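You operate a simulated robot arm through the tools that you are given. There is no shell and no other tool.

The job below is to be done with a simulated two-armed robot. You get a single attempt, and the scene is never put back.

Task
Free the green-banded mould's plate, wedge it level, lock it, weight the mould.
Fine: lay the wedge from the bench top before the plate and push it under; bubble between the lines, large weight on the middle. Set down upright: large weight.

Only the result counts: the job must be done as asked and must still hold three seconds after the hand-in. Knocking over, shifting, dropping, spilling or breaking anything else fails it.

Robot
Two 6-joint arms with two-finger parallel grippers on one trunk, on a base that drives. Base frame: it is fixed to the floor where the robot stands at the start and does not move with it; the origin is under the middle of the robot, x ahead of it, y to its left, z up; the surface under the hand at the start is at about z = 0.84. Lengths are in m, angles in rad, forces in N, time in s.
The left shoulder is at the start at [0.06, 0.141, 0.924], the right one opposite. With the tool pointing down near the work surface each hand reaches from about 0.3 to 0.7 m from the robot's upright axis, wherever it stands, measured 20 degrees to its own side. Places, roughly: beige filter (4x4x3 cm) [0.8, 0.3, 0.9]; black clamp lever [0.7, 0.2, 1]; black filter (4x4x3 cm) [0.8, 0.2, 0.9]; blue-marked mould base (25x9x6 cm) [0.6, 0.6, 0.9]; green-banded mould top (25x9x10 cm) [0.6, -0.1, 0.9]; heater switch [0.4, 0.5, 0.8]; middle of the green-banded mould top [0.6, -0.1, 1]; red clamp lever [0.7, 0.6, 1]; stopper (3x3x4 cm) [0.8, 0, 0.9]; upper lock knob [0.7, 0, 0.9]; upper tilting plate [0.6, -0.2, 0.9]; yellow-marked mould base (25x9x6 cm) [0.6, 0.3, 0.9]. Payload 3.43 kg a hand.
Tool frame (each hand has its own): the origin (TCP) lies between the finger pads and is the grasp point; the fingertips stand 0.03 m ahead of it; z points along the fingers, y is the line along which they close. Largest opening 0.094 m; finger width 0.028, thickness 0.01; the body of the gripper, 0.05 by 0.096 m, starts 0.055 m behind the TCP.
Orientation is that of the tool frame in the base frame, as a unit quaternion [x, y, z, w]. With the fingers straight down and closing along the base's y, the tool's x points along the base's -x, its y along +y and its z along -z.

Tools
- The arms move only by the tool jog_arm. It takes "left_series", "right_series" or both (then of equal length, played together; a hand with none holds still); each is a list of rows, each an object of numbers (a shift or turn left out is 0, a gripper value left out holds the last): "x", "y", "z": the shift along the tool's x, y, z in mm; "rx", "ry", "rz": the turn, a rotation vector about the tool's x, y, z in rad. In form: [{"x": .., "y": .., "z": .., "rx": .., "ry": .., "rz": ..}, ...]. A call has 1 to 20 rows; each row shifts and turns the commanded pose from where the row before left it, along the tool's axes as they then stand. "left_fingers" and "right_fingers" are, for a hand that has rows, the closure in counts, from 0 (fully open) to 255 (shut), set as the call begins (left out, the last holds). A row lasts 0.2 s, in which the tool goes at most 0.05 m and 0.15 rad; a call with a longer step from one row to the next is refused whole, and so is a gripper value outside its range. A pose out of reach is approached as far as the arm can. The call stops where the force on the tool passes 40 N (or 10 N more than at its start, if that is more) or the arm is blocked; 0.2 s more then pass. The fingers move at their own pace (about 0.153 m/s each) and stop on an object; they squeeze with about 24 N. The grip force told is the motor's: it shows also when the fingers shut on nothing. Time passes only in rows, and 0.2 s behind the last, so rows that do not move let the fingers close. The reply holds the time, the measured pose of the TCP, the force on the tool along the base axes, the opening and the grip force, in the units named above and with some noise, with the torque about the TCP (base axes, N m) and any sound that the robot's microphone picked up.
- Cameras (640 x 400 px; columns grow to the right, rows downward): "scene" is now at [0.145, 0.0048, 1.5085]; the picture's right is [0.09, -1.00, 0.00], its down [-0.82, -0.08, -0.57] and it looks along [0.57, 0.05, -0.82] (base axes); focal length 247 px, centre (320, 200). "left" rides on the left gripper at [0.076, -0.014, -0.102] in its tool frame; the picture's right is [0.18, 0.98, 0.00], its down [-0.75, 0.14, -0.64] and it looks along [-0.63, 0.12, 0.77] (tool axes); focal length 243 px, centre (320, 200). "right" rides on the right gripper at [0.076, 0.014, -0.102] in its tool frame; the picture's right is [-0.18, 0.98, 0.00], its down [-0.75, -0.14, -0.64] and it looks along [-0.63, -0.12, 0.77] (tool axes); focal length 243 px, centre (320, 200). There is no depth. A picture from a camera that has moved, and an enlarged one, comes with that camera's place and axes in the base frame and with its lens. The place of the scene camera against the robot may be out by one fixed shift of up to 0.025 m in any direction.
- camera(camera): a new picture of that camera. The clock stands still meanwhile.
- slide_trunk(by): slides the trunk up (or, below 0, down) by that many m; the arms and the scene camera ride with it, the base frame stays. It gives what a move gives, with no picture.
- base_move(legs): drives the robot by 1 to 6 legs, each [ahead, left, turn to the left] in m, m and rad, along the robot's own axes; the way and the turn of a leg run together, so that a leg with both is an arc; at most 1.5 m and 3.142 rad a leg. The arms and the cameras ride along, it lands a little off, and it stops where it bumps. It gives what a move gives.
- head_to(pan, tilt): turns the head with the scene camera to pan (to the left, within 1.501 rad either way) and tilt (down, from -0.506 to 1.204), counted from straight ahead of the robot. It gives what a move gives.
- enlarge(camera, box): a new picture of the part [left, top, right, bottom] of that camera's present view, enlarged. The clock stands still meanwhile.
- job_done(): hands the job in; it is judged then, once.

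Nothing tells you exact positions but the pictures and the camera data. Unless the task says otherwise, let go and move clear before handing in.

The tools are called after "Emit:" as name(argument=value, ...) on one line, values as JSON. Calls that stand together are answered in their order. jog_arm: Moves the arms, as the interface text tells. Its arguments: {"type":"object","properties":{"left_series":{"type":"array","items":{"type":"object","properties":{"x":{"type":"number"},"y":{"type":"number"},"z":{"type":"number"},"rx":{"type":"number"},"ry":{"type":"number"},"rz":{"type":"number"}}}},"left_fingers":{"type":"number"},"right_series":{"type":"array","items":{"type":"object","properties":{"x":{"type":"number"},"y":{"type":"number"},"z":{"type":"number"},"rx":{"type":"number"},"ry":{"type":"number"},"rz":{"type":"number"}}}},"right_fingers":{"type":"number"}},"required":[]} The other tools are called the same way: slide_trunk (by) slides the trunk up or down; base_move (legs) drives the base; head_to (pan, tilt) turns the head that bears the scene camera; camera (camera) takes a picture; enlarge (camera, box) takes an enlarged picture of a part of a camera's view; job_done () hands the job in.

At the start:

```text
clock: 0.0
left_ee_pos: [0.3998, 0.0987, 1.1839]
left_ee_rot: [0.001, 1.0, -0.001, 0.0]
left_force: [0.5, 0.0, 0.2]
left_torque: [-0.01, -0.02, 0.03]
left_grip_width: 0.0938
left_grip_force: 0.0
right_ee_pos: [0.3865, -0.2864, 1.1766]
right_ee_rot: [0.0, 1.0, 0.0, 0.0]
right_force: [-0.7, 0.8, -0.1]
right_torque: [0.02, -0.05, 0.02]
right_grip_width: 0.0939
right_grip_force: 0.1
trunk travel left (down, up): [-0.5, 0.09]
robot x, y, heading: [0.0015, 0.001, -0.002]
head pan, tilt: [0.093, 0.965]
```

scene: 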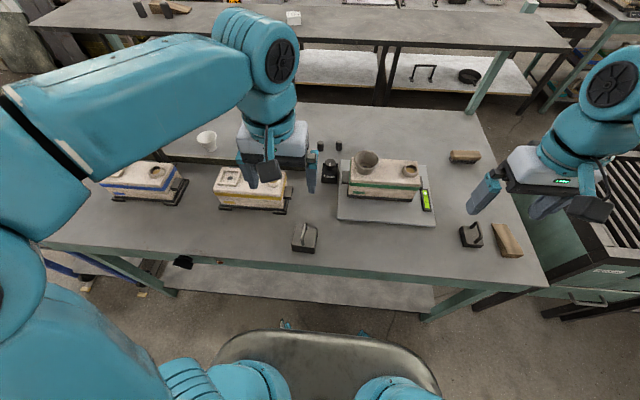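
right: 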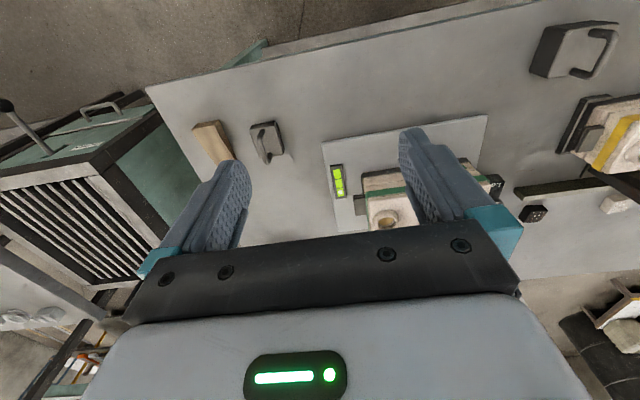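
left: 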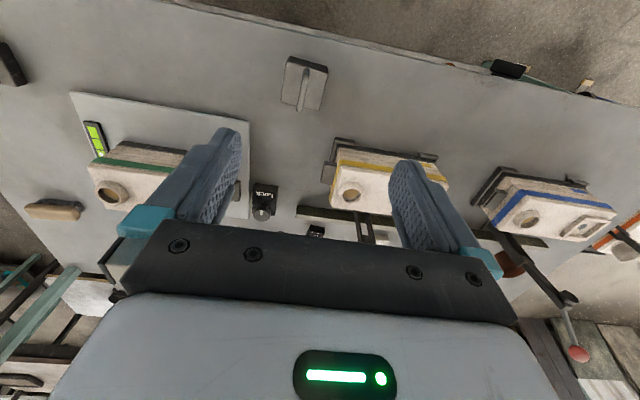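

I see the bench with the green-banded mould on a tilting plate, a level vial at its right, a lock knob to its left, two weights and two wedge-like wood pieces. I'll look closer before moving.

Emit:
enlarge(camera="scene", box=[310, 130, 450, 240])

Emit:
enlarge(camera="scene", box=[430, 130, 550, 270])

Emit:
enlarge(camera="right", box=[180, 90, 540, 260])

Emit:
enlarge(camera="left", box=[20, 40, 340, 250])

```text
3.64 times, centred on (380, 185) of scene
camera zoom: at [0.145, 0.0048, 1.5085], right [0.09, -1.0, 0.0], down [-0.82, -0.08, -0.57], along [0.57, 0.05, -0.82], focal length 899 px, centre (102, 254)
```

zoom: 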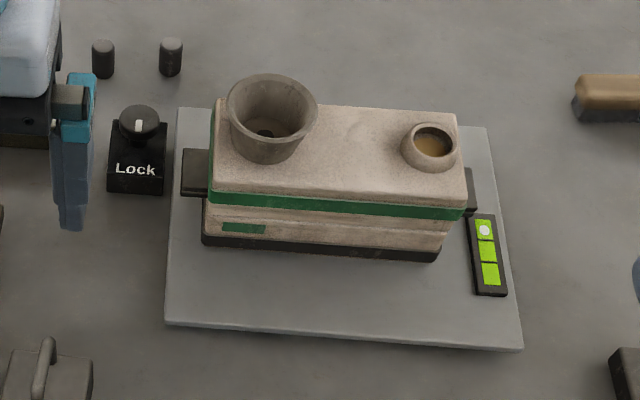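

```text
2.86 times, centred on (490, 200) of scene
camera zoom: at [0.145, 0.0048, 1.5085], right [0.09, -1.0, 0.0], down [-0.82, -0.08, -0.57], along [0.57, 0.05, -0.82], focal length 706 px, centre (-166, 200)
```

zoom: 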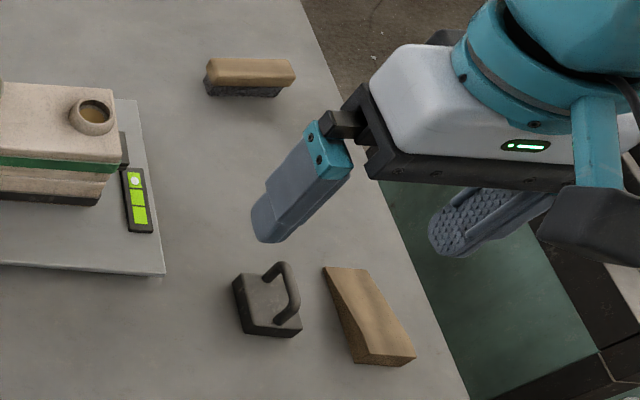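

```text
1.78 times, centred on (360, 175) of right
camera zoom: at [0.3089, -0.2706, 1.28], right [0.18, 0.98, 0.0], down [0.75, -0.14, 0.64], along [0.63, -0.12, -0.77], focal length 431 px, centre (249, 244)
```

zoom: 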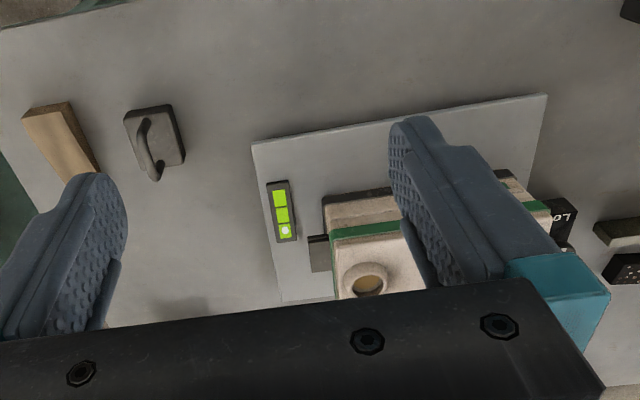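

```text
1.90 times, centred on (180, 145) of left
camera zoom: at [0.3239, 0.0845, 1.2859], right [-0.18, 0.98, 0.0], down [0.75, 0.14, 0.64], along [0.63, 0.12, -0.77], focal length 462 px, centre (587, 305)
```

zoom: 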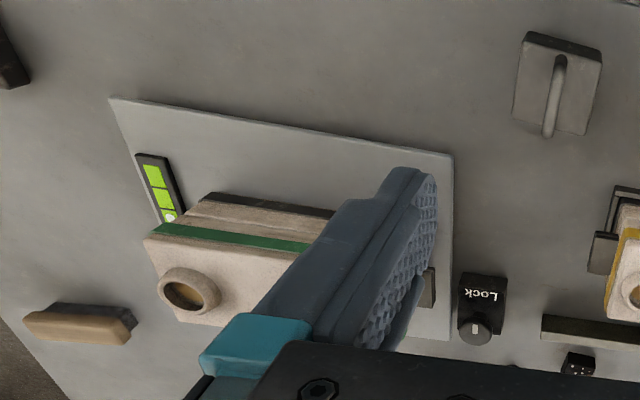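

Emit:
enlarge(camera="scene", box=[270, 200, 350, 260])

Emit:
enlarge(camera="scene", box=[440, 205, 520, 265])

Emit:
enlarge(camera="scene", box=[300, 130, 380, 200])

Emit:
enlarge(camera="scene", box=[90, 110, 330, 230])

```text
6.67 times, centred on (310, 230) of scene
camera zoom: at [0.145, 0.0048, 1.5085], right [0.09, -1.0, 0.0], down [-0.82, -0.08, -0.57], along [0.57, 0.05, -0.82], focal length 1648 px, centre (387, 0)
```

zoom: 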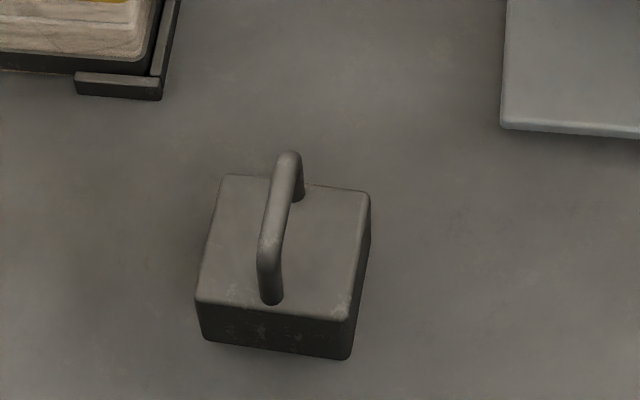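

```text
6.67 times, centred on (480, 235) of scene
camera zoom: at [0.145, 0.0048, 1.5085], right [0.09, -1.0, 0.0], down [-0.82, -0.08, -0.57], along [0.57, 0.05, -0.82], focal length 1648 px, centre (-747, -33)
```

zoom: 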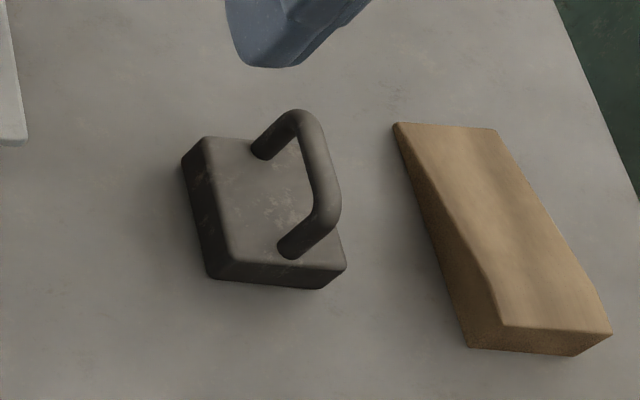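

```text
5.71 times, centred on (340, 165) of scene
camera zoom: at [0.145, 0.0048, 1.5085], right [0.09, -1.0, 0.0], down [-0.82, -0.08, -0.57], along [0.57, 0.05, -0.82], focal length 1413 px, centre (206, 400)
```

zoom: 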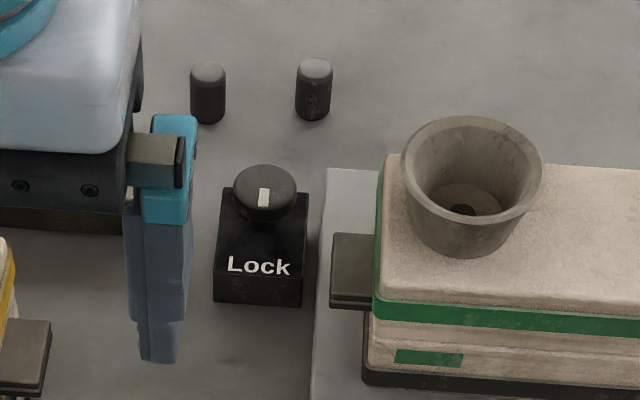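

```text
2.67 times, centred on (210, 170) of scene
camera zoom: at [0.145, 0.0048, 1.5085], right [0.09, -1.0, 0.0], down [-0.82, -0.08, -0.57], along [0.57, 0.05, -0.82], focal length 659 px, centre (613, 280)
```

zoom: 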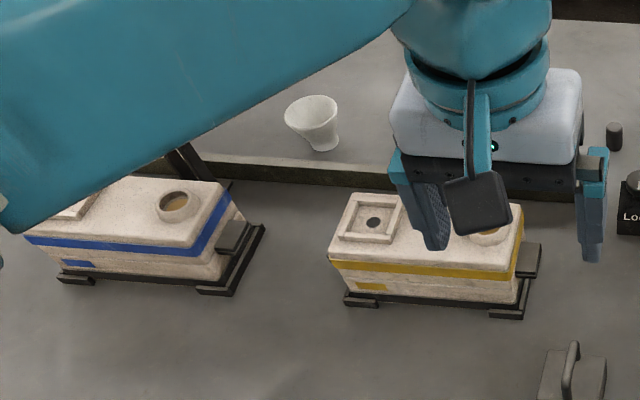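

The lever-handled block at left-near (about 0.46, 0.08) is the larger weight, the wedge lies at about (0.52, -0.52) with its thin end away from me, and the knob's pointer faces its "Lock" label. I'll bring the left hand over the knob and the right hand over the wedge for close pictures.

Emit:
jog_arm(left_series=[{"x": -40, "y": -11.5, "z": 15}, {"x": -40, "y": -11.5, "z": 15}, {"x": -40, "y": -11.5, "z": 15}, {"x": -40, "y": -11.5, "z": 15}, {"x": -40, "y": -11.5, "z": 15}, {"x": -40, "y": -11.5, "z": 15}], right_series=[{"x": -8, "y": -32, "z": 15}, {"x": -8, "y": -32, "z": 15}, {"x": -8, "y": -32, "z": 15}, {"x": -8, "y": -32, "z": 15}, {"x": -8, "y": -32, "z": 15}, {"x": -8, "y": -32, "z": 15}])

Emit:
camera(camera="left")

Emit:
camera(camera="right")

Emit:
camera(camera="scene")

```text
clock: 1.4
left_ee_pos: [0.599, 0.0363, 1.084]
left_ee_rot: [-0.001, 1.0, 0.0, 0.0]
left_force: [-0.6, 0.3, 0.8]
left_torque: [0.01, -0.02, 0.02]
left_grip_width: 0.094
left_grip_force: 0.0
left hand out of reach, approached as far as the arm can: row 5, 6
right_ee_pos: [0.4351, -0.4783, 1.0861]
right_ee_rot: [0.0, 1.0, 0.001, 0.0]
right_force: [-0.1, -0.2, 0.3]
right_torque: [0.02, -0.03, 0.0]
right_grip_width: 0.0938
right_grip_force: 0.1
trunk travel left (down, up): [-0.5, 0.09]
robot x, y, heading: [-0.0008, 0.0026, -0.001]
head pan, tilt: [0.093, 0.965]
```

```text
taken
camera left: at [0.5228, 0.0217, 1.1866], right [-0.18, 0.98, 0.0], down [0.75, 0.14, 0.64], along [0.63, 0.12, -0.77], focal length 243 px, centre (320, 200)
```

left: 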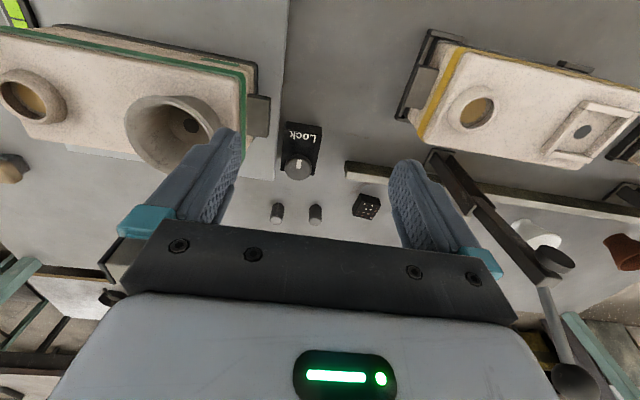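

```text
taken
camera right: at [0.3582, -0.4629, 1.1896], right [0.18, 0.98, 0.0], down [0.75, -0.14, 0.64], along [0.63, -0.12, -0.77], focal length 243 px, centre (320, 200)
```

right: 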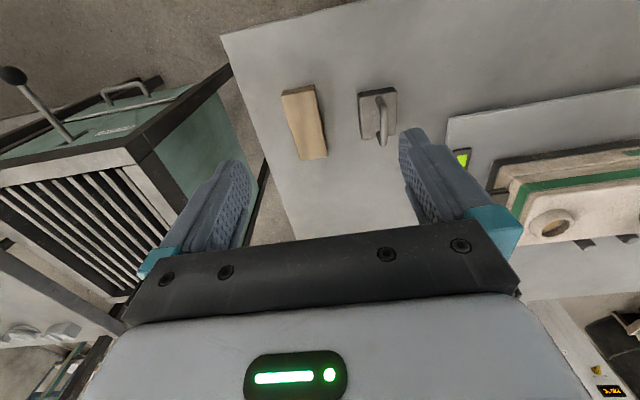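

```text
taken
camera scene: at [0.1457, 0.0038, 1.5084], right [0.09, -1.0, 0.0], down [-0.82, -0.08, -0.57], along [0.57, 0.05, -0.82], focal length 247 px, centre (320, 200)
```

scene: 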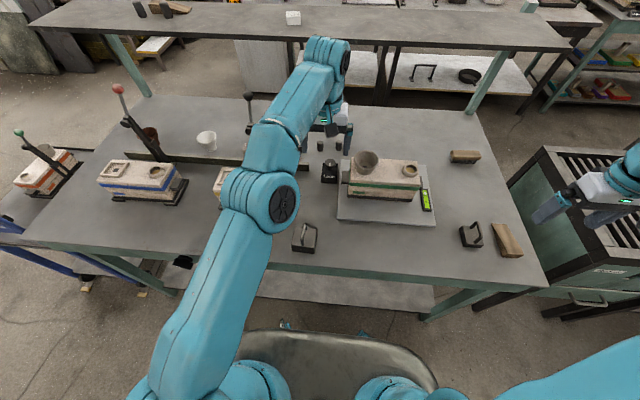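

The knob appears near (0.705, 0.025, 0.88), which is at the edge of the left arm's reach, so I'll drive about 6 cm closer to the bench (I estimate over 10 cm of clearance to the bench edge).

Emit:
base_move(legs=[[0.065, 0, 0]])

Emit:
camera(camera="scene")

Emit:
camera(camera="right")

Emit:
camera(camera="left")

```text
clock: 2.8
left_ee_pos: [0.6535, 0.0346, 1.0794]
left_ee_rot: [-0.001, 1.0, 0.002, -0.005]
left_force: [2.0, -0.9, -0.4]
left_torque: [0.07, 0.02, 0.0]
left_grip_width: 0.0941
left_grip_force: 0.1
right_ee_pos: [0.4919, -0.48, 1.0843]
right_ee_rot: [-0.001, 1.0, 0.001, -0.003]
right_force: [1.3, -0.9, -1.0]
right_torque: [0.06, 0.06, -0.01]
right_grip_width: 0.0941
right_grip_force: 0.0
trunk travel left (down, up): [-0.5, 0.09]
robot x, y, heading: [0.0525, 0.0001, 0.008]
head pan, tilt: [0.093, 0.965]
stopped in leg 1: the robot was blocked; the commanded pose is now the measured one
```

```text
taken
camera scene: at [0.2003, 0.0006, 1.5078], right [0.09, -1.0, 0.0], down [-0.82, -0.08, -0.57], along [0.56, 0.06, -0.82], focal length 247 px, centre (320, 200)
```

scene: 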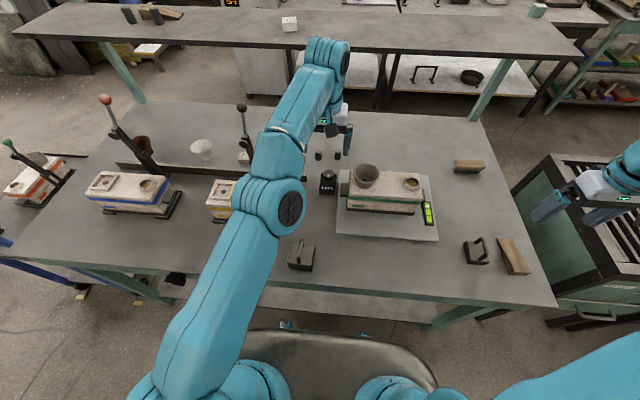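

```text
taken
camera right: at [0.416, -0.4647, 1.1873], right [0.18, 0.98, 0.0], down [0.76, -0.14, 0.64], along [0.63, -0.11, -0.77], focal length 243 px, centre (320, 200)
```

right: 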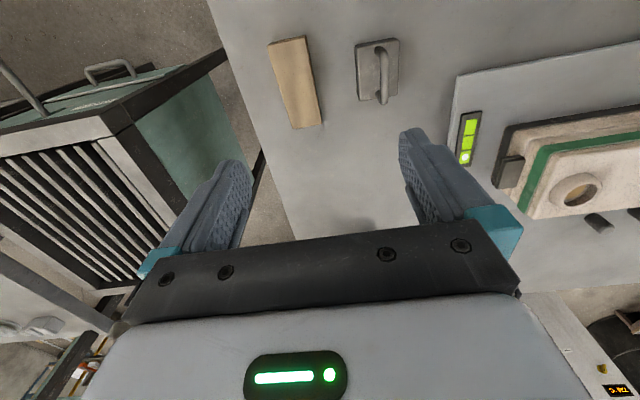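

```text
taken
camera left: at [0.5775, 0.0198, 1.1823], right [-0.18, 0.98, 0.0], down [0.76, 0.14, 0.64], along [0.62, 0.12, -0.77], focal length 243 px, centre (320, 200)
```

left: 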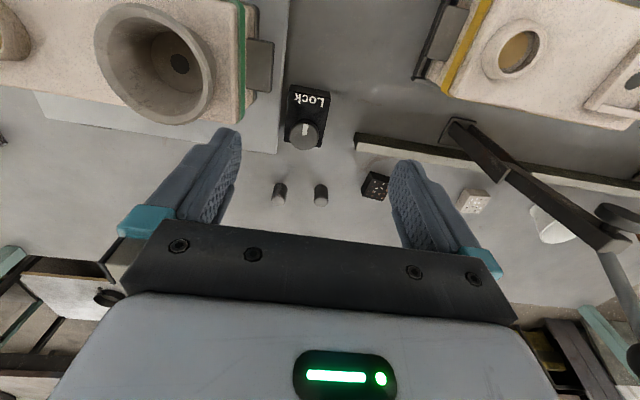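

Emit:
enlarge(camera="left", box=[250, 70, 370, 170])

Emit:
enlarge(camera="right", box=[250, 20, 420, 140])

Emit:
enlarge(camera="scene", box=[300, 140, 440, 250])

```text
4.00 times, centred on (310, 120) of left
camera zoom: at [0.5775, 0.0198, 1.1823], right [-0.18, 0.98, 0.0], down [0.76, 0.14, 0.64], along [0.62, 0.12, -0.77], focal length 970 px, centre (360, 520)
```

zoom: 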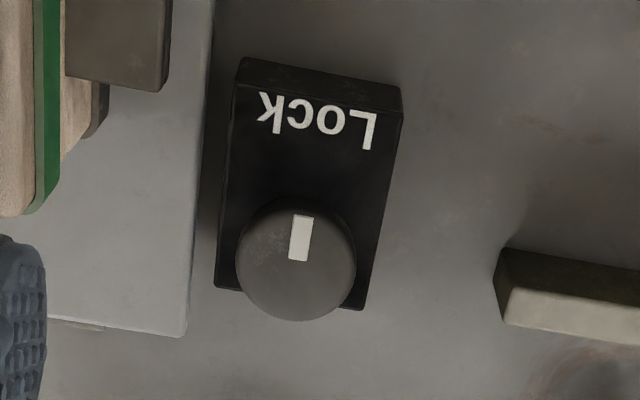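

```text
3.33 times, centred on (335, 80) of right
camera zoom: at [0.416, -0.4647, 1.1873], right [0.18, 0.98, 0.0], down [0.76, -0.14, 0.64], along [0.63, -0.11, -0.77], focal length 809 px, centre (270, 600)
```

zoom: 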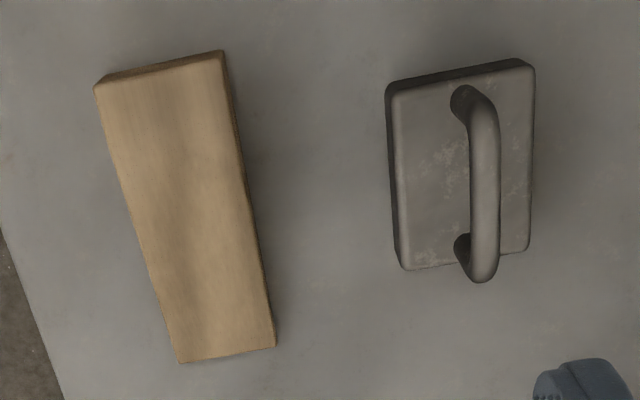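

```text
3.64 times, centred on (370, 195) of scene
camera zoom: at [0.2003, 0.0006, 1.5078], right [0.09, -1.0, 0.0], down [-0.82, -0.08, -0.57], along [0.56, 0.06, -0.82], focal length 899 px, centre (138, 218)
```

zoom: 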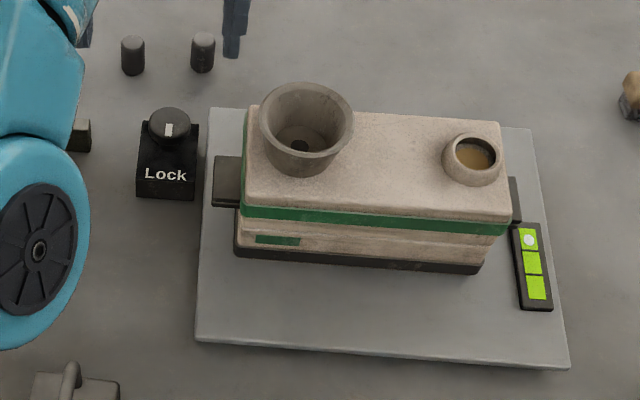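

The base touched something at 5 cm ahead and stopped, which is enough. The knob's top is about (0.72, 0.026, 0.875); the wedge spans x 0.445–0.554, y -0.487 to -0.530, thick end near. I'll bring the left hand above the knob turned 90° (fingers closing along x, clear of the plate) and the right hand above the wedge's thick end.

Emit:
jog_arm(left_series=[{"x": -22, "y": -3, "z": 20}, {"x": -22, "y": -3, "z": 20}, {"x": -21, "y": -3, "z": 20}, {"rz": 0.143}, {"rz": 0.143}, {"rz": 0.143}, {"rz": 0.143}, {"rz": 0.143}, {"rz": 0.143}, {"rz": 0.143}, {"rz": 0.143}, {"rz": 0.143}, {"rz": 0.143}, {"rz": 0.141}], right_series=[{"x": 10, "y": -9, "z": 20}, {"x": 10, "y": -9, "z": 20}, {"x": 10, "y": -9, "z": 20}, {}, {}, {}, {}, {}, {}, {}, {}, {}, {}, {}], left_fingers=65)

Emit:
camera(camera="left")

Emit:
camera(camera="right")

Emit:
camera(camera="scene")

```text
clock: 5.8
left_ee_pos: [0.6684, 0.0359, 1.0189]
left_ee_rot: [0.708, 0.706, -0.001, -0.002]
left_force: [0.6, -0.4, -0.1]
left_torque: [-0.01, 0.04, 0.01]
left_grip_width: 0.0701
left_grip_force: 0.1
left hand out of reach, approached as far as the arm can: row 1, 2, 3
right_ee_pos: [0.4596, -0.5043, 1.0278]
right_ee_rot: [-0.001, 1.0, 0.0, 0.0]
right_force: [-1.3, 0.0, -0.2]
right_torque: [0.0, -0.07, 0.02]
right_grip_width: 0.0937
right_grip_force: 0.0
trunk travel left (down, up): [-0.5, 0.09]
robot x, y, heading: [0.0488, 0.0024, 0.005]
head pan, tilt: [0.093, 0.965]
```

```text
taken
camera left: at [0.6542, 0.1119, 1.12], right [0.98, 0.18, 0.0], down [0.14, -0.75, 0.64], along [0.11, -0.63, -0.77], focal length 243 px, centre (320, 200)
```

left: 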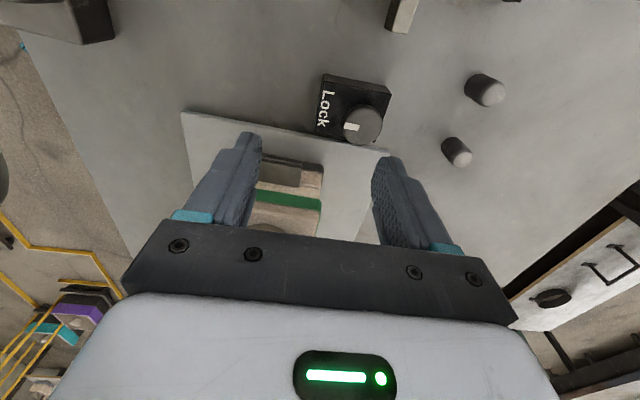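

```text
taken
camera right: at [0.3823, -0.4888, 1.1306], right [0.18, 0.98, 0.0], down [0.75, -0.14, 0.64], along [0.63, -0.12, -0.77], focal length 243 px, centre (320, 200)
```

right: 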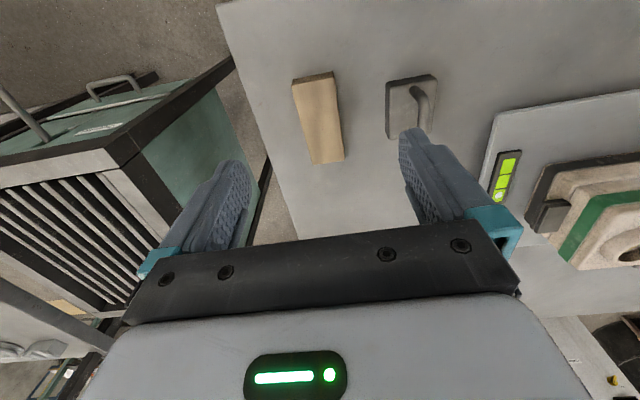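

```text
taken
camera scene: at [0.1945, 0.0049, 1.5083], right [0.09, -1.0, 0.0], down [-0.82, -0.08, -0.57], along [0.57, 0.05, -0.82], focal length 247 px, centre (320, 200)
```

scene: 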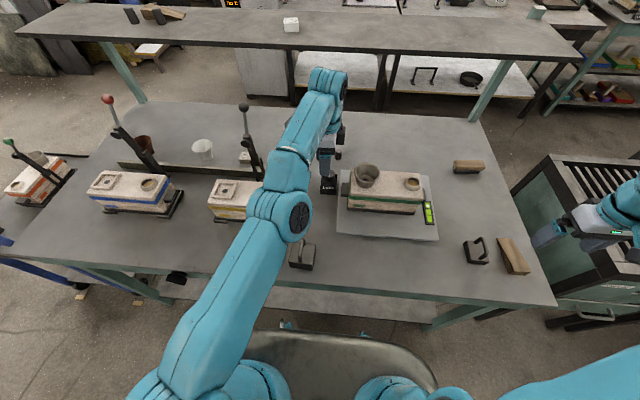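

The left arm falls a few centimetres short of the knob. I'll lift and tuck both hands, then turn the base about 0.4 rad to the right so that the left shoulder swings forward.

Emit:
jog_arm(left_series=[{"z": -43}, {"z": -43}, {"z": -43}, {"x": 15, "y": -43}, {"x": 15, "y": -43}, {"x": 15, "y": -43}, {"x": 15, "y": -43}], right_series=[{"z": -40}, {"z": -40}, {"z": -40}, {"x": 15, "y": 45}, {"x": 15, "y": 45}, {"x": 15, "y": 45}, {"x": 15, "y": 45}])

Emit:
base_move(legs=[[0, 0, -0.4]])

Emit:
head_to(pan=0.45, tilt=0.965)

Emit:
camera(camera="scene")

```text
clock: 7.4
left_ee_pos: [0.6264, 0.0527, 1.1382]
left_ee_rot: [0.707, 0.707, -0.001, -0.001]
left_force: [0.8, 0.5, -0.7]
left_torque: [0.01, 0.02, -0.01]
left_grip_width: 0.0701
left_grip_force: 0.1
left hand out of reach, approached as far as the arm can: row 1, 2, 3, 4, 5, 6, 7
right_ee_pos: [0.3963, -0.3216, 1.146]
right_ee_rot: [0.0, 1.0, 0.0, 0.001]
right_force: [-0.3, -0.1, -1.0]
right_torque: [-0.01, -0.02, 0.0]
right_grip_width: 0.094
right_grip_force: 0.0
trunk travel left (down, up): [-0.5, 0.09]
robot x, y, heading: [0.0484, 0.001, -0.001]
head pan, tilt: [0.093, 0.965]
```

```text
clock: 10.6
left_ee_pos: [0.603, -0.1772, 1.1355]
left_ee_rot: [0.834, 0.551, -0.001, -0.002]
left_force: [0.8, 0.1, 0.3]
left_torque: [0.02, 0.03, 0.01]
left_grip_width: 0.0701
left_grip_force: 0.1
right_ee_pos: [0.2443, -0.4342, 1.1463]
right_ee_rot: [0.2, 0.98, -0.001, 0.0]
right_force: [0.2, 0.1, 0.5]
right_torque: [0.0, -0.02, -0.02]
right_grip_width: 0.0939
right_grip_force: 0.1
trunk travel left (down, up): [-0.5, 0.09]
robot x, y, heading: [0.0503, 0.0003, -0.404]
head pan, tilt: [0.093, 0.965]
```

```text
clock: 11.4
left_ee_pos: [0.6025, -0.1786, 1.1377]
left_ee_rot: [0.834, 0.552, -0.002, -0.001]
left_force: [-0.8, 0.1, 1.0]
left_torque: [-0.01, 0.02, 0.0]
left_grip_width: 0.07
left_grip_force: 0.0
right_ee_pos: [0.2436, -0.4336, 1.1472]
right_ee_rot: [0.199, 0.98, 0.0, 0.001]
right_force: [-0.8, -0.6, 0.6]
right_torque: [-0.02, 0.0, 0.0]
right_grip_width: 0.0941
right_grip_force: 0.1
trunk travel left (down, up): [-0.5, 0.09]
robot x, y, heading: [0.0464, -0.0002, -0.404]
head pan, tilt: [0.45, 0.965]
```

```text
taken
camera scene: at [0.1895, -0.0217, 1.5084], right [0.04, -1.0, 0.0], down [-0.82, -0.04, -0.57], along [0.57, 0.03, -0.82], focal length 247 px, centre (320, 200)
```

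scene: 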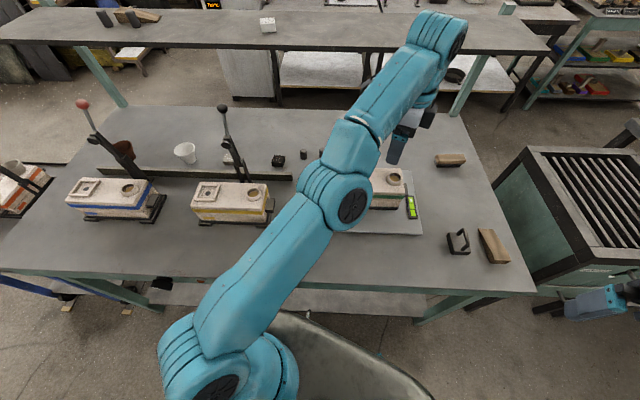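

Emit:
jog_arm(left_series=[{"rz": -0.135}, {"rz": -0.135}, {"rz": -0.134}, {"x": 40}, {"x": 40}, {"x": 40}, {"x": 40}, {"x": 40}])

```text
clock: 13.2
left_ee_pos: [0.6894, -0.0207, 1.1374]
left_ee_rot: [0.707, 0.707, 0.0, -0.002]
left_force: [0.0, 0.1, -0.7]
left_torque: [0.0, 0.02, -0.02]
left_grip_width: 0.0702
left_grip_force: 0.1
left hand out of reach, approached as far as the arm can: row 4, 5, 6, 7, 8
right_ee_pos: [0.2431, -0.4342, 1.1453]
right_ee_rot: [0.199, 0.98, -0.001, 0.0]
right_force: [-0.4, 0.8, -0.2]
right_torque: [-0.02, 0.0, 0.01]
right_grip_width: 0.0938
right_grip_force: 0.1
trunk travel left (down, up): [-0.5, 0.09]
robot x, y, heading: [0.0458, -0.0016, -0.41]
head pan, tilt: [0.45, 0.965]
```

Emit:
jog_arm(left_series=[{"z": 35}, {"z": 35}, {"z": 35}, {}])

Emit:
camera(camera="left")

```text
clock: 14.2
left_ee_pos: [0.691, -0.0216, 1.1189]
left_ee_rot: [0.706, 0.708, -0.005, -0.012]
left_force: [0.3, -0.2, -0.8]
left_torque: [0.01, 0.0, 0.02]
left_grip_width: 0.0699
left_grip_force: 0.1
left hand out of reach, approached as far as the arm can: row 1, 2, 3
right_ee_pos: [0.2431, -0.4336, 1.1457]
right_ee_rot: [0.199, 0.98, 0.0, 0.001]
right_force: [0.3, 0.8, 0.3]
right_torque: [-0.02, 0.0, 0.05]
right_grip_width: 0.0939
right_grip_force: 0.0
trunk travel left (down, up): [-0.5, 0.09]
robot x, y, heading: [0.0514, -0.0011, -0.405]
head pan, tilt: [0.45, 0.965]
```

```text
taken
camera left: at [0.678, 0.0542, 1.2217], right [0.98, 0.19, -0.02], down [0.16, -0.76, 0.63], along [0.1, -0.62, -0.77], focal length 243 px, centre (320, 200)
```

left: 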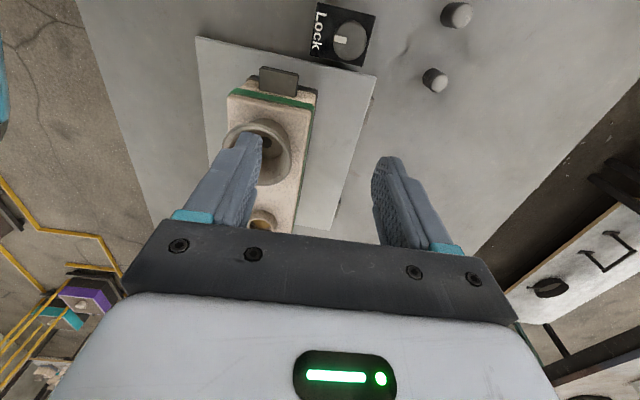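

Emit:
jog_arm(left_series=[{}, {}])

Emit:
camera(camera="scene")

```text
clock: 14.8
left_ee_pos: [0.6914, -0.0215, 1.1198]
left_ee_rot: [0.706, 0.708, -0.005, -0.012]
left_force: [-0.3, -0.2, 0.1]
left_torque: [-0.02, 0.01, 0.01]
left_grip_width: 0.0698
left_grip_force: 0.1
right_ee_pos: [0.2433, -0.4345, 1.1451]
right_ee_rot: [0.2, 0.98, 0.0, 0.0]
right_force: [0.2, -0.1, -0.7]
right_torque: [-0.01, 0.0, -0.02]
right_grip_width: 0.0938
right_grip_force: 0.2
trunk travel left (down, up): [-0.5, 0.09]
robot x, y, heading: [0.0475, 0.0019, -0.404]
head pan, tilt: [0.45, 0.965]
```

```text
taken
camera scene: at [0.1892, -0.0225, 1.5084], right [0.05, -1.0, 0.0], down [-0.82, -0.04, -0.57], along [0.57, 0.03, -0.82], focal length 247 px, centre (320, 200)
```

scene: 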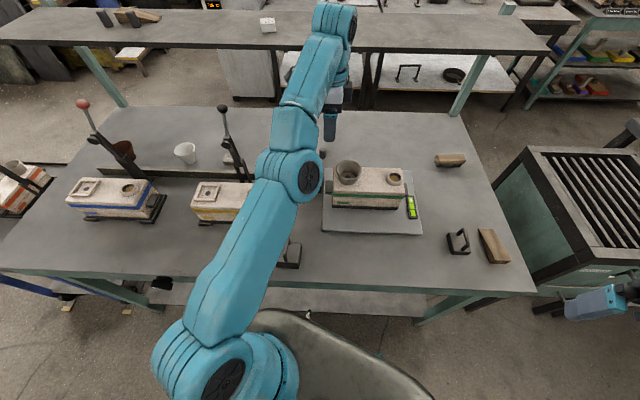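

The arm was stretched to its limit, so I'll pull back a bit, move down, then extend toward the knob.

Emit:
jog_arm(left_series=[{"y": -30, "x": 15}, {"y": -30, "x": 15}, {"y": -20, "x": 18}, {"z": 35}, {"z": 35}, {"z": 30}])

Emit:
camera(camera="left")

```text
clock: 16.2
left_ee_pos: [0.6946, -0.0042, 1.0331]
left_ee_rot: [0.706, 0.708, -0.001, -0.001]
left_force: [-0.3, 0.1, -0.6]
left_torque: [0.0, 0.01, 0.03]
left_grip_width: 0.07
left_grip_force: 0.0
left hand out of reach, approached as far as the arm can: row 1, 2, 3, 4
right_ee_pos: [0.2451, -0.4343, 1.1444]
right_ee_rot: [0.2, 0.98, -0.001, 0.0]
right_force: [-0.2, -0.5, 0.7]
right_torque: [0.0, 0.01, 0.0]
right_grip_width: 0.0941
right_grip_force: 0.1
trunk travel left (down, up): [-0.5, 0.09]
robot x, y, heading: [0.0473, -0.0013, -0.401]
head pan, tilt: [0.45, 0.965]
```

```text
taken
camera left: at [0.6802, 0.0735, 1.134], right [0.98, 0.19, 0.0], down [0.14, -0.75, 0.64], along [0.12, -0.63, -0.77], focal length 243 px, centre (320, 200)
```

left: 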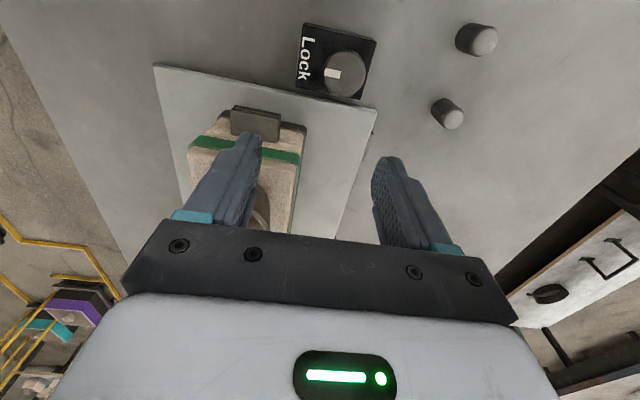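

Emit:
jog_arm(left_series=[{"y": 10, "x": 14, "z": 28}, {"y": 9, "x": 14.5, "z": 28}, {"z": 27}, {}])

Emit:
camera(camera="left")

```text
clock: 17.2
left_ee_pos: [0.7135, 0.0256, 0.9463]
left_ee_rot: [0.706, 0.708, -0.001, -0.002]
left_force: [-0.4, 0.3, 0.5]
left_torque: [-0.03, -0.03, -0.03]
left_grip_width: 0.0701
left_grip_force: 0.1
right_ee_pos: [0.2443, -0.4326, 1.1457]
right_ee_rot: [0.2, 0.98, 0.0, 0.001]
right_force: [0.7, -0.4, 0.6]
right_torque: [-0.02, -0.03, -0.02]
right_grip_width: 0.0942
right_grip_force: 0.2
trunk travel left (down, up): [-0.5, 0.09]
robot x, y, heading: [0.0484, 0.0018, -0.407]
head pan, tilt: [0.45, 0.965]
```

```text
taken
camera left: at [0.698, 0.1027, 1.05], right [0.98, 0.19, 0.0], down [0.14, -0.75, 0.64], along [0.12, -0.63, -0.77], focal length 243 px, centre (320, 200)
```

left: 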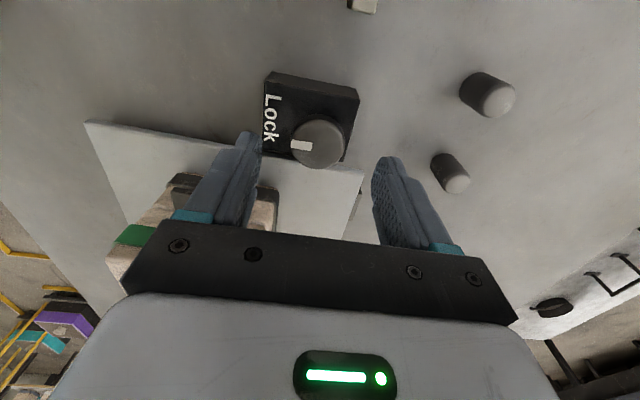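

Emit:
jog_arm(left_series=[{"y": -2.5, "x": -1.5, "z": 15}, {"z": 12}, {"z": 9}, {}])

Emit:
camera(camera="left")

```text
clock: 18.2
left_ee_pos: [0.7085, 0.0259, 0.914]
left_ee_rot: [0.707, 0.708, 0.0, -0.001]
left_force: [0.5, 0.2, -0.3]
left_torque: [-0.01, 0.01, -0.03]
left_grip_width: 0.0699
left_grip_force: 0.0
right_ee_pos: [0.243, -0.4331, 1.146]
right_ee_rot: [0.2, 0.98, 0.0, 0.0]
right_force: [-0.4, -0.2, -0.7]
right_torque: [-0.03, 0.03, 0.03]
right_grip_width: 0.0943
right_grip_force: 0.1
trunk travel left (down, up): [-0.5, 0.09]
robot x, y, heading: [0.0473, 0.0025, -0.403]
head pan, tilt: [0.45, 0.965]
```

```text
taken
camera left: at [0.6947, 0.1014, 1.0149], right [0.98, 0.19, 0.0], down [0.14, -0.75, 0.64], along [0.12, -0.63, -0.77], focal length 243 px, centre (320, 200)
```

left: 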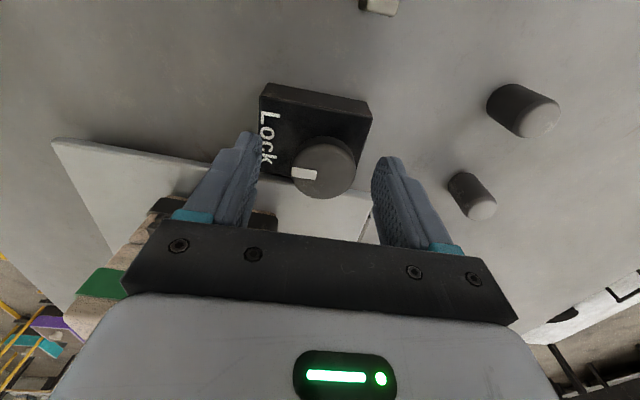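

Emit:
jog_arm(left_series=[{"y": 3, "x": -2}, {"z": 4}, {"z": 4}, {}])

Emit:
enlarge(camera="left", box=[180, 60, 460, 240])

```text
clock: 19.2
left_ee_pos: [0.7128, 0.0215, 0.9053]
left_ee_rot: [0.706, 0.708, -0.001, -0.002]
left_force: [-0.7, 0.1, 0.4]
left_torque: [-0.01, -0.02, -0.01]
left_grip_width: 0.0703
left_grip_force: 0.0
right_ee_pos: [0.2429, -0.4351, 1.1458]
right_ee_rot: [0.2, 0.98, 0.001, 0.0]
right_force: [0.1, -0.5, -0.6]
right_torque: [-0.04, -0.01, -0.01]
right_grip_width: 0.0941
right_grip_force: 0.0
trunk travel left (down, up): [-0.5, 0.09]
robot x, y, heading: [0.0478, 0.0002, -0.401]
head pan, tilt: [0.45, 0.965]
```

```text
2.22 times, centred on (320, 150) of left
camera zoom: at [0.6982, 0.0985, 1.007], right [0.98, 0.19, 0.0], down [0.14, -0.75, 0.64], along [0.12, -0.63, -0.77], focal length 539 px, centre (320, 311)
```

zoom: 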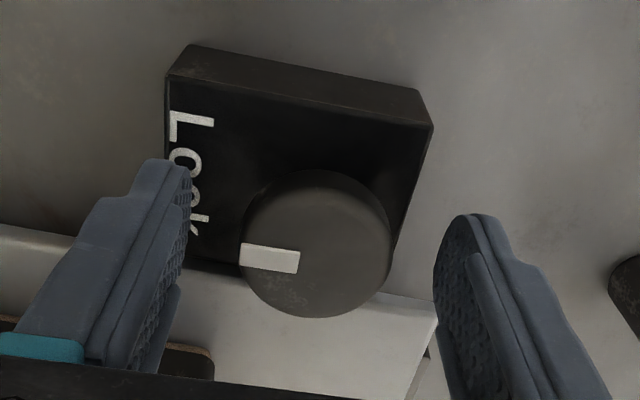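

The fingertips straddle the knob without touching the box. I'll close on it.

Emit:
jog_arm(left_series=[{}, {}, {}, {}], left_fingers=160)

Emit:
enlarge(camera="left", box=[180, 60, 460, 240])

```text
clock: 20.2
left_ee_pos: [0.7114, 0.0217, 0.906]
left_ee_rot: [0.706, 0.708, -0.001, -0.003]
left_force: [-9.6, 0.5, -2.3]
left_torque: [0.0, 0.08, 0.01]
left_grip_width: 0.0406
left_grip_force: 4.3
right_ee_pos: [0.2433, -0.4331, 1.146]
right_ee_rot: [0.199, 0.98, 0.0, 0.001]
right_force: [0.6, -0.1, -0.1]
right_torque: [-0.01, -0.01, 0.02]
right_grip_width: 0.0937
right_grip_force: 0.0
trunk travel left (down, up): [-0.5, 0.09]
robot x, y, heading: [0.0454, -0.0002, -0.408]
head pan, tilt: [0.45, 0.965]
```

```text
2.22 times, centred on (320, 150) of left
camera zoom: at [0.698, 0.0983, 1.0068], right [0.98, 0.19, 0.0], down [0.14, -0.75, 0.64], along [0.12, -0.63, -0.77], focal length 539 px, centre (320, 311)
```

zoom: 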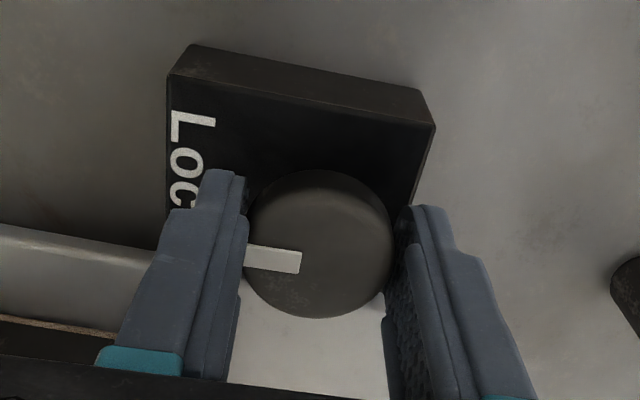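

Emit:
jog_arm(left_series=[{"y": -1.5}, {"y": -0.5, "x": 2}, {}], left_fingers=150)

Emit:
jog_arm(left_series=[{}, {}, {}], left_fingers=200)

```text
clock: 21.0
left_ee_pos: [0.7114, 0.0246, 0.9058]
left_ee_rot: [0.707, 0.708, 0.001, -0.001]
left_force: [-1.1, -0.2, 0.1]
left_torque: [0.0, -0.02, 0.04]
left_grip_width: 0.039
left_grip_force: 0.4
right_ee_pos: [0.2435, -0.4337, 1.1451]
right_ee_rot: [0.199, 0.98, 0.0, 0.0]
right_force: [-0.8, 0.3, -0.3]
right_torque: [0.01, -0.01, 0.01]
right_grip_width: 0.094
right_grip_force: 0.1
trunk travel left (down, up): [-0.5, 0.09]
robot x, y, heading: [0.0531, -0.0006, -0.406]
head pan, tilt: [0.45, 0.965]
```

```text
clock: 21.8
left_ee_pos: [0.7109, 0.0253, 0.905]
left_ee_rot: [0.706, 0.708, 0.0, -0.001]
left_force: [-1.7, 1.5, 2.4]
left_torque: [0.23, 0.01, 0.0]
left_grip_width: 0.0374
left_grip_force: 45.2
right_ee_pos: [0.2431, -0.4344, 1.1455]
right_ee_rot: [0.199, 0.98, 0.0, 0.001]
right_force: [0.4, 0.4, -0.1]
right_torque: [-0.02, 0.01, 0.03]
right_grip_width: 0.0941
right_grip_force: 0.0
trunk travel left (down, up): [-0.5, 0.09]
robot x, y, heading: [0.0495, -0.0012, -0.4]
head pan, tilt: [0.45, 0.965]
```

Gripped well centred on the knob (about 37 mm wide). I'll try a small counter-clockwise turn and watch the torque.

Emit:
jog_arm(left_series=[{"rz": -0.08}, {"rz": -0.08}, {"rz": -0.08}])

Emit:
enlarge(camera="left", box=[180, 60, 460, 240])

```text
clock: 22.6
left_ee_pos: [0.7114, 0.0252, 0.9048]
left_ee_rot: [0.615, 0.788, 0.0, -0.002]
left_force: [-1.6, 5.4, 0.6]
left_torque: [-0.48, -0.37, -0.02]
left_grip_width: 0.0377
left_grip_force: 44.9
right_ee_pos: [0.2438, -0.4338, 1.1451]
right_ee_rot: [0.199, 0.98, 0.0, 0.002]
right_force: [0.5, 0.4, 0.5]
right_torque: [0.03, -0.01, 0.0]
right_grip_width: 0.0941
right_grip_force: 0.1
trunk travel left (down, up): [-0.5, 0.09]
robot x, y, heading: [0.0443, 0.001, -0.406]
head pan, tilt: [0.45, 0.965]
```

```text
2.22 times, centred on (320, 150) of left
camera zoom: at [0.6789, 0.0954, 1.0068], right [0.91, 0.42, 0.0], down [0.32, -0.7, 0.64], along [0.26, -0.58, -0.77], focal length 539 px, centre (320, 311)
```

zoom: 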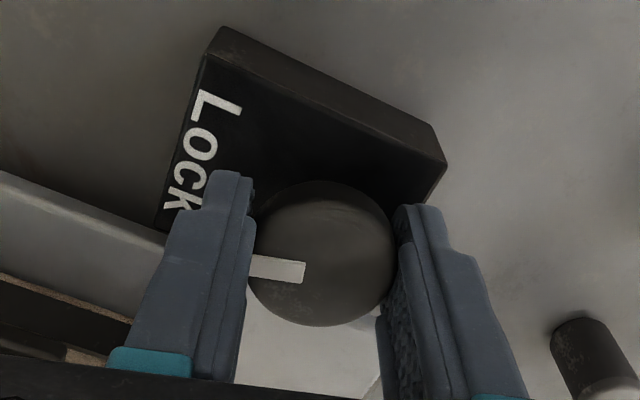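

The knob turns with the hand freely this way. Continuing while watching the torque.

Emit:
jog_arm(left_series=[{"rz": -0.1}, {"rz": -0.1}, {"rz": -0.1}, {"rz": -0.1}, {"rz": -0.1}])

Emit:
enlarge(camera="left", box=[180, 60, 460, 240])

Emit:
enlarge(camera="scene", box=[300, 140, 440, 250])

```text
clock: 23.8
left_ee_pos: [0.7113, 0.0245, 0.9041]
left_ee_rot: [0.402, 0.916, -0.001, -0.003]
left_force: [1.4, 7.7, -5.0]
left_torque: [-0.88, -0.7, -0.03]
left_grip_width: 0.0375
left_grip_force: 45.4
right_ee_pos: [0.2448, -0.4342, 1.1458]
right_ee_rot: [0.2, 0.98, 0.0, 0.0]
right_force: [0.2, 0.5, -0.4]
right_torque: [0.01, -0.01, 0.03]
right_grip_width: 0.094
right_grip_force: 0.1
trunk travel left (down, up): [-0.5, 0.09]
robot x, y, heading: [0.0489, -0.0024, -0.404]
head pan, tilt: [0.45, 0.965]
```

```text
2.22 times, centred on (320, 150) of left
camera zoom: at [0.6493, 0.0714, 1.0069], right [0.6, 0.8, 0.0], down [0.62, -0.46, 0.64], along [0.51, -0.38, -0.77], focal length 539 px, centre (320, 311)
```

zoom: 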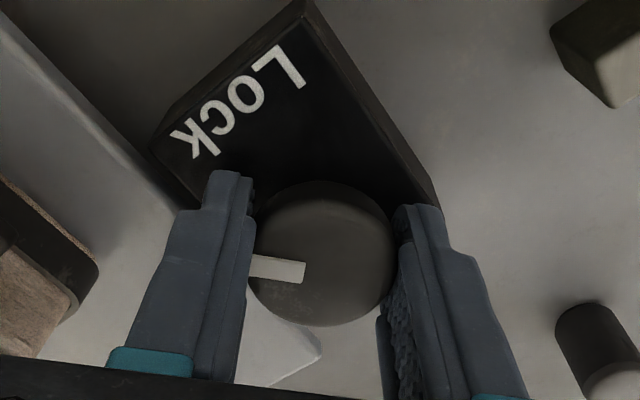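

```text
3.64 times, centred on (370, 195) of scene
camera zoom: at [0.1903, -0.0211, 1.5083], right [0.05, -1.0, 0.0], down [-0.82, -0.04, -0.57], along [0.57, 0.03, -0.82], focal length 899 px, centre (138, 218)
```

zoom: 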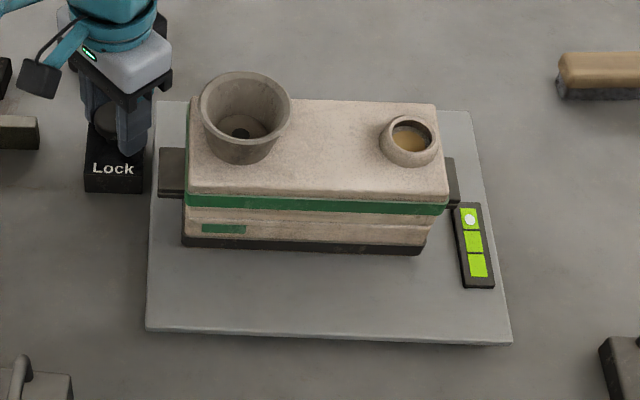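

Emit:
jog_arm(left_series=[{"rz": -0.1}, {"rz": -0.1}, {"rz": -0.1}, {"rz": -0.1}])

Emit:
enlarge(camera="left", box=[180, 60, 460, 240])

```text
clock: 24.8
left_ee_pos: [0.7107, 0.0263, 0.905]
left_ee_rot: [0.212, 0.977, 0.001, -0.003]
left_force: [1.0, 11.9, -9.9]
left_torque: [-0.26, -0.52, 0.0]
left_grip_width: 0.0375
left_grip_force: 44.9
right_ee_pos: [0.245, -0.432, 1.1455]
right_ee_rot: [0.2, 0.98, -0.001, 0.0]
right_force: [-0.4, 0.2, -0.4]
right_torque: [0.01, -0.01, 0.01]
right_grip_width: 0.0939
right_grip_force: 0.0
trunk travel left (down, up): [-0.5, 0.09]
robot x, y, heading: [0.0488, 0.0003, -0.406]
head pan, tilt: [0.45, 0.965]
```

```text
2.22 times, centred on (320, 150) of left
camera zoom: at [0.6364, 0.0437, 1.0071], right [0.24, 0.97, 0.0], down [0.75, -0.19, 0.64], along [0.62, -0.15, -0.77], focal length 539 px, centre (320, 311)
```

zoom: 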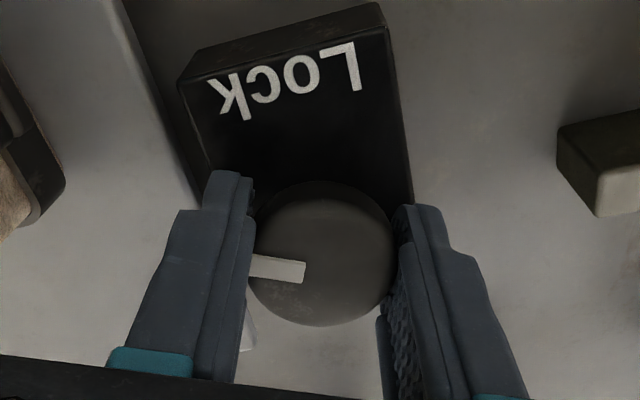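

Emit:
jog_arm(left_series=[{"rz": -0.1, "y": 1.2, "z": 0.8}, {"rz": -0.1}, {"rz": -0.1}, {"rz": -0.1}])

Emit:
enlarge(camera="left", box=[180, 60, 460, 240])

Emit:
enlarge(camera="scene", box=[300, 140, 440, 250])

```text
clock: 25.8
left_ee_pos: [0.7117, 0.0252, 0.9048]
left_ee_rot: [0.014, 1.0, 0.001, -0.002]
left_force: [0.4, 8.4, -3.5]
left_torque: [-0.17, 0.32, 0.02]
left_grip_width: 0.0376
left_grip_force: 45.4
right_ee_pos: [0.2445, -0.4341, 1.1455]
right_ee_rot: [0.199, 0.98, 0.0, 0.0]
right_force: [0.5, -0.6, -0.1]
right_torque: [-0.01, 0.01, 0.01]
right_grip_width: 0.094
right_grip_force: 0.0
trunk travel left (down, up): [-0.5, 0.09]
robot x, y, heading: [0.0467, -0.0003, -0.405]
head pan, tilt: [0.45, 0.965]
```

```text
2.22 times, centred on (320, 150) of left
camera zoom: at [0.635, 0.0133, 1.0069], right [-0.16, 0.99, 0.0], down [0.76, 0.12, 0.64], along [0.63, 0.1, -0.77], focal length 539 px, centre (320, 311)
```

zoom: 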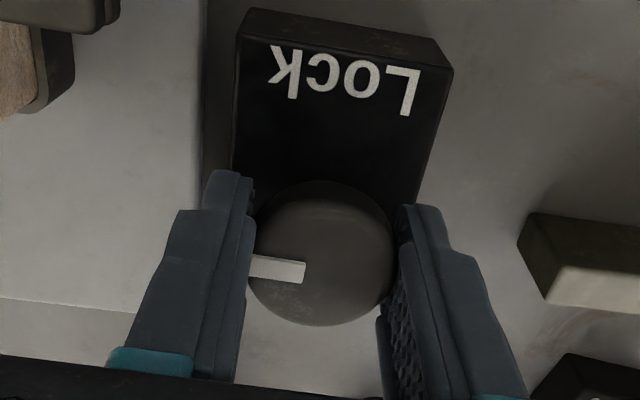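

```text
3.64 times, centred on (370, 195) of scene
camera zoom: at [0.19, -0.0211, 1.5084], right [0.05, -1.0, 0.0], down [-0.82, -0.04, -0.57], along [0.57, 0.03, -0.82], focal length 899 px, centre (138, 218)
```

zoom: 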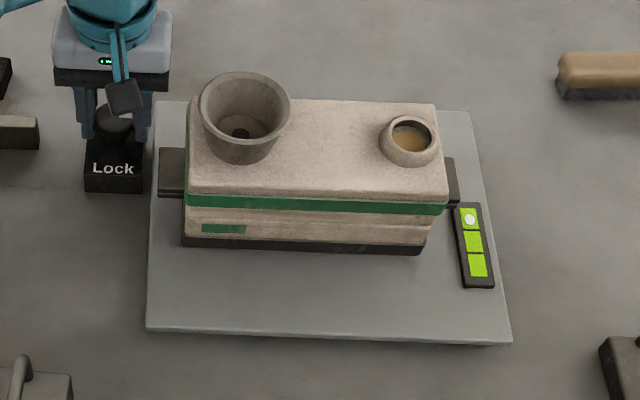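

Emit:
jog_arm(left_series=[{"rz": -0.08, "y": 0.8}, {"rz": -0.08}, {}])

Emit:
enlarge(camera="left", box=[180, 60, 460, 240])

```text
clock: 26.6
left_ee_pos: [0.7117, 0.0254, 0.9052]
left_ee_rot: [-0.065, 0.998, 0.001, -0.001]
left_force: [1.3, 2.1, -0.9]
left_torque: [-0.04, -0.21, -0.43]
left_grip_width: 0.0373
left_grip_force: 45.4
right_ee_pos: [0.2441, -0.4338, 1.1469]
right_ee_rot: [0.199, 0.98, 0.0, 0.001]
right_force: [-0.2, -0.1, -0.6]
right_torque: [0.05, 0.0, -0.01]
right_grip_width: 0.094
right_grip_force: 0.2
trunk travel left (down, up): [-0.5, 0.09]
robot x, y, heading: [0.048, -0.0014, -0.406]
head pan, tilt: [0.45, 0.965]
```

```text
2.22 times, centred on (320, 150) of left
camera zoom: at [0.6382, 0.0015, 1.0069], right [-0.31, 0.95, 0.0], down [0.73, 0.24, 0.64], along [0.61, 0.2, -0.77], focal length 539 px, centre (320, 311)
```

zoom: 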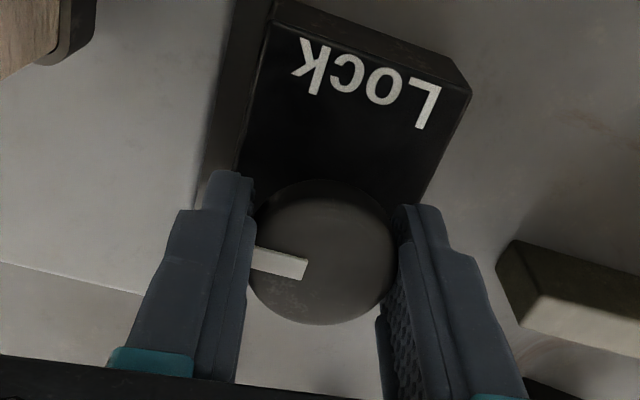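

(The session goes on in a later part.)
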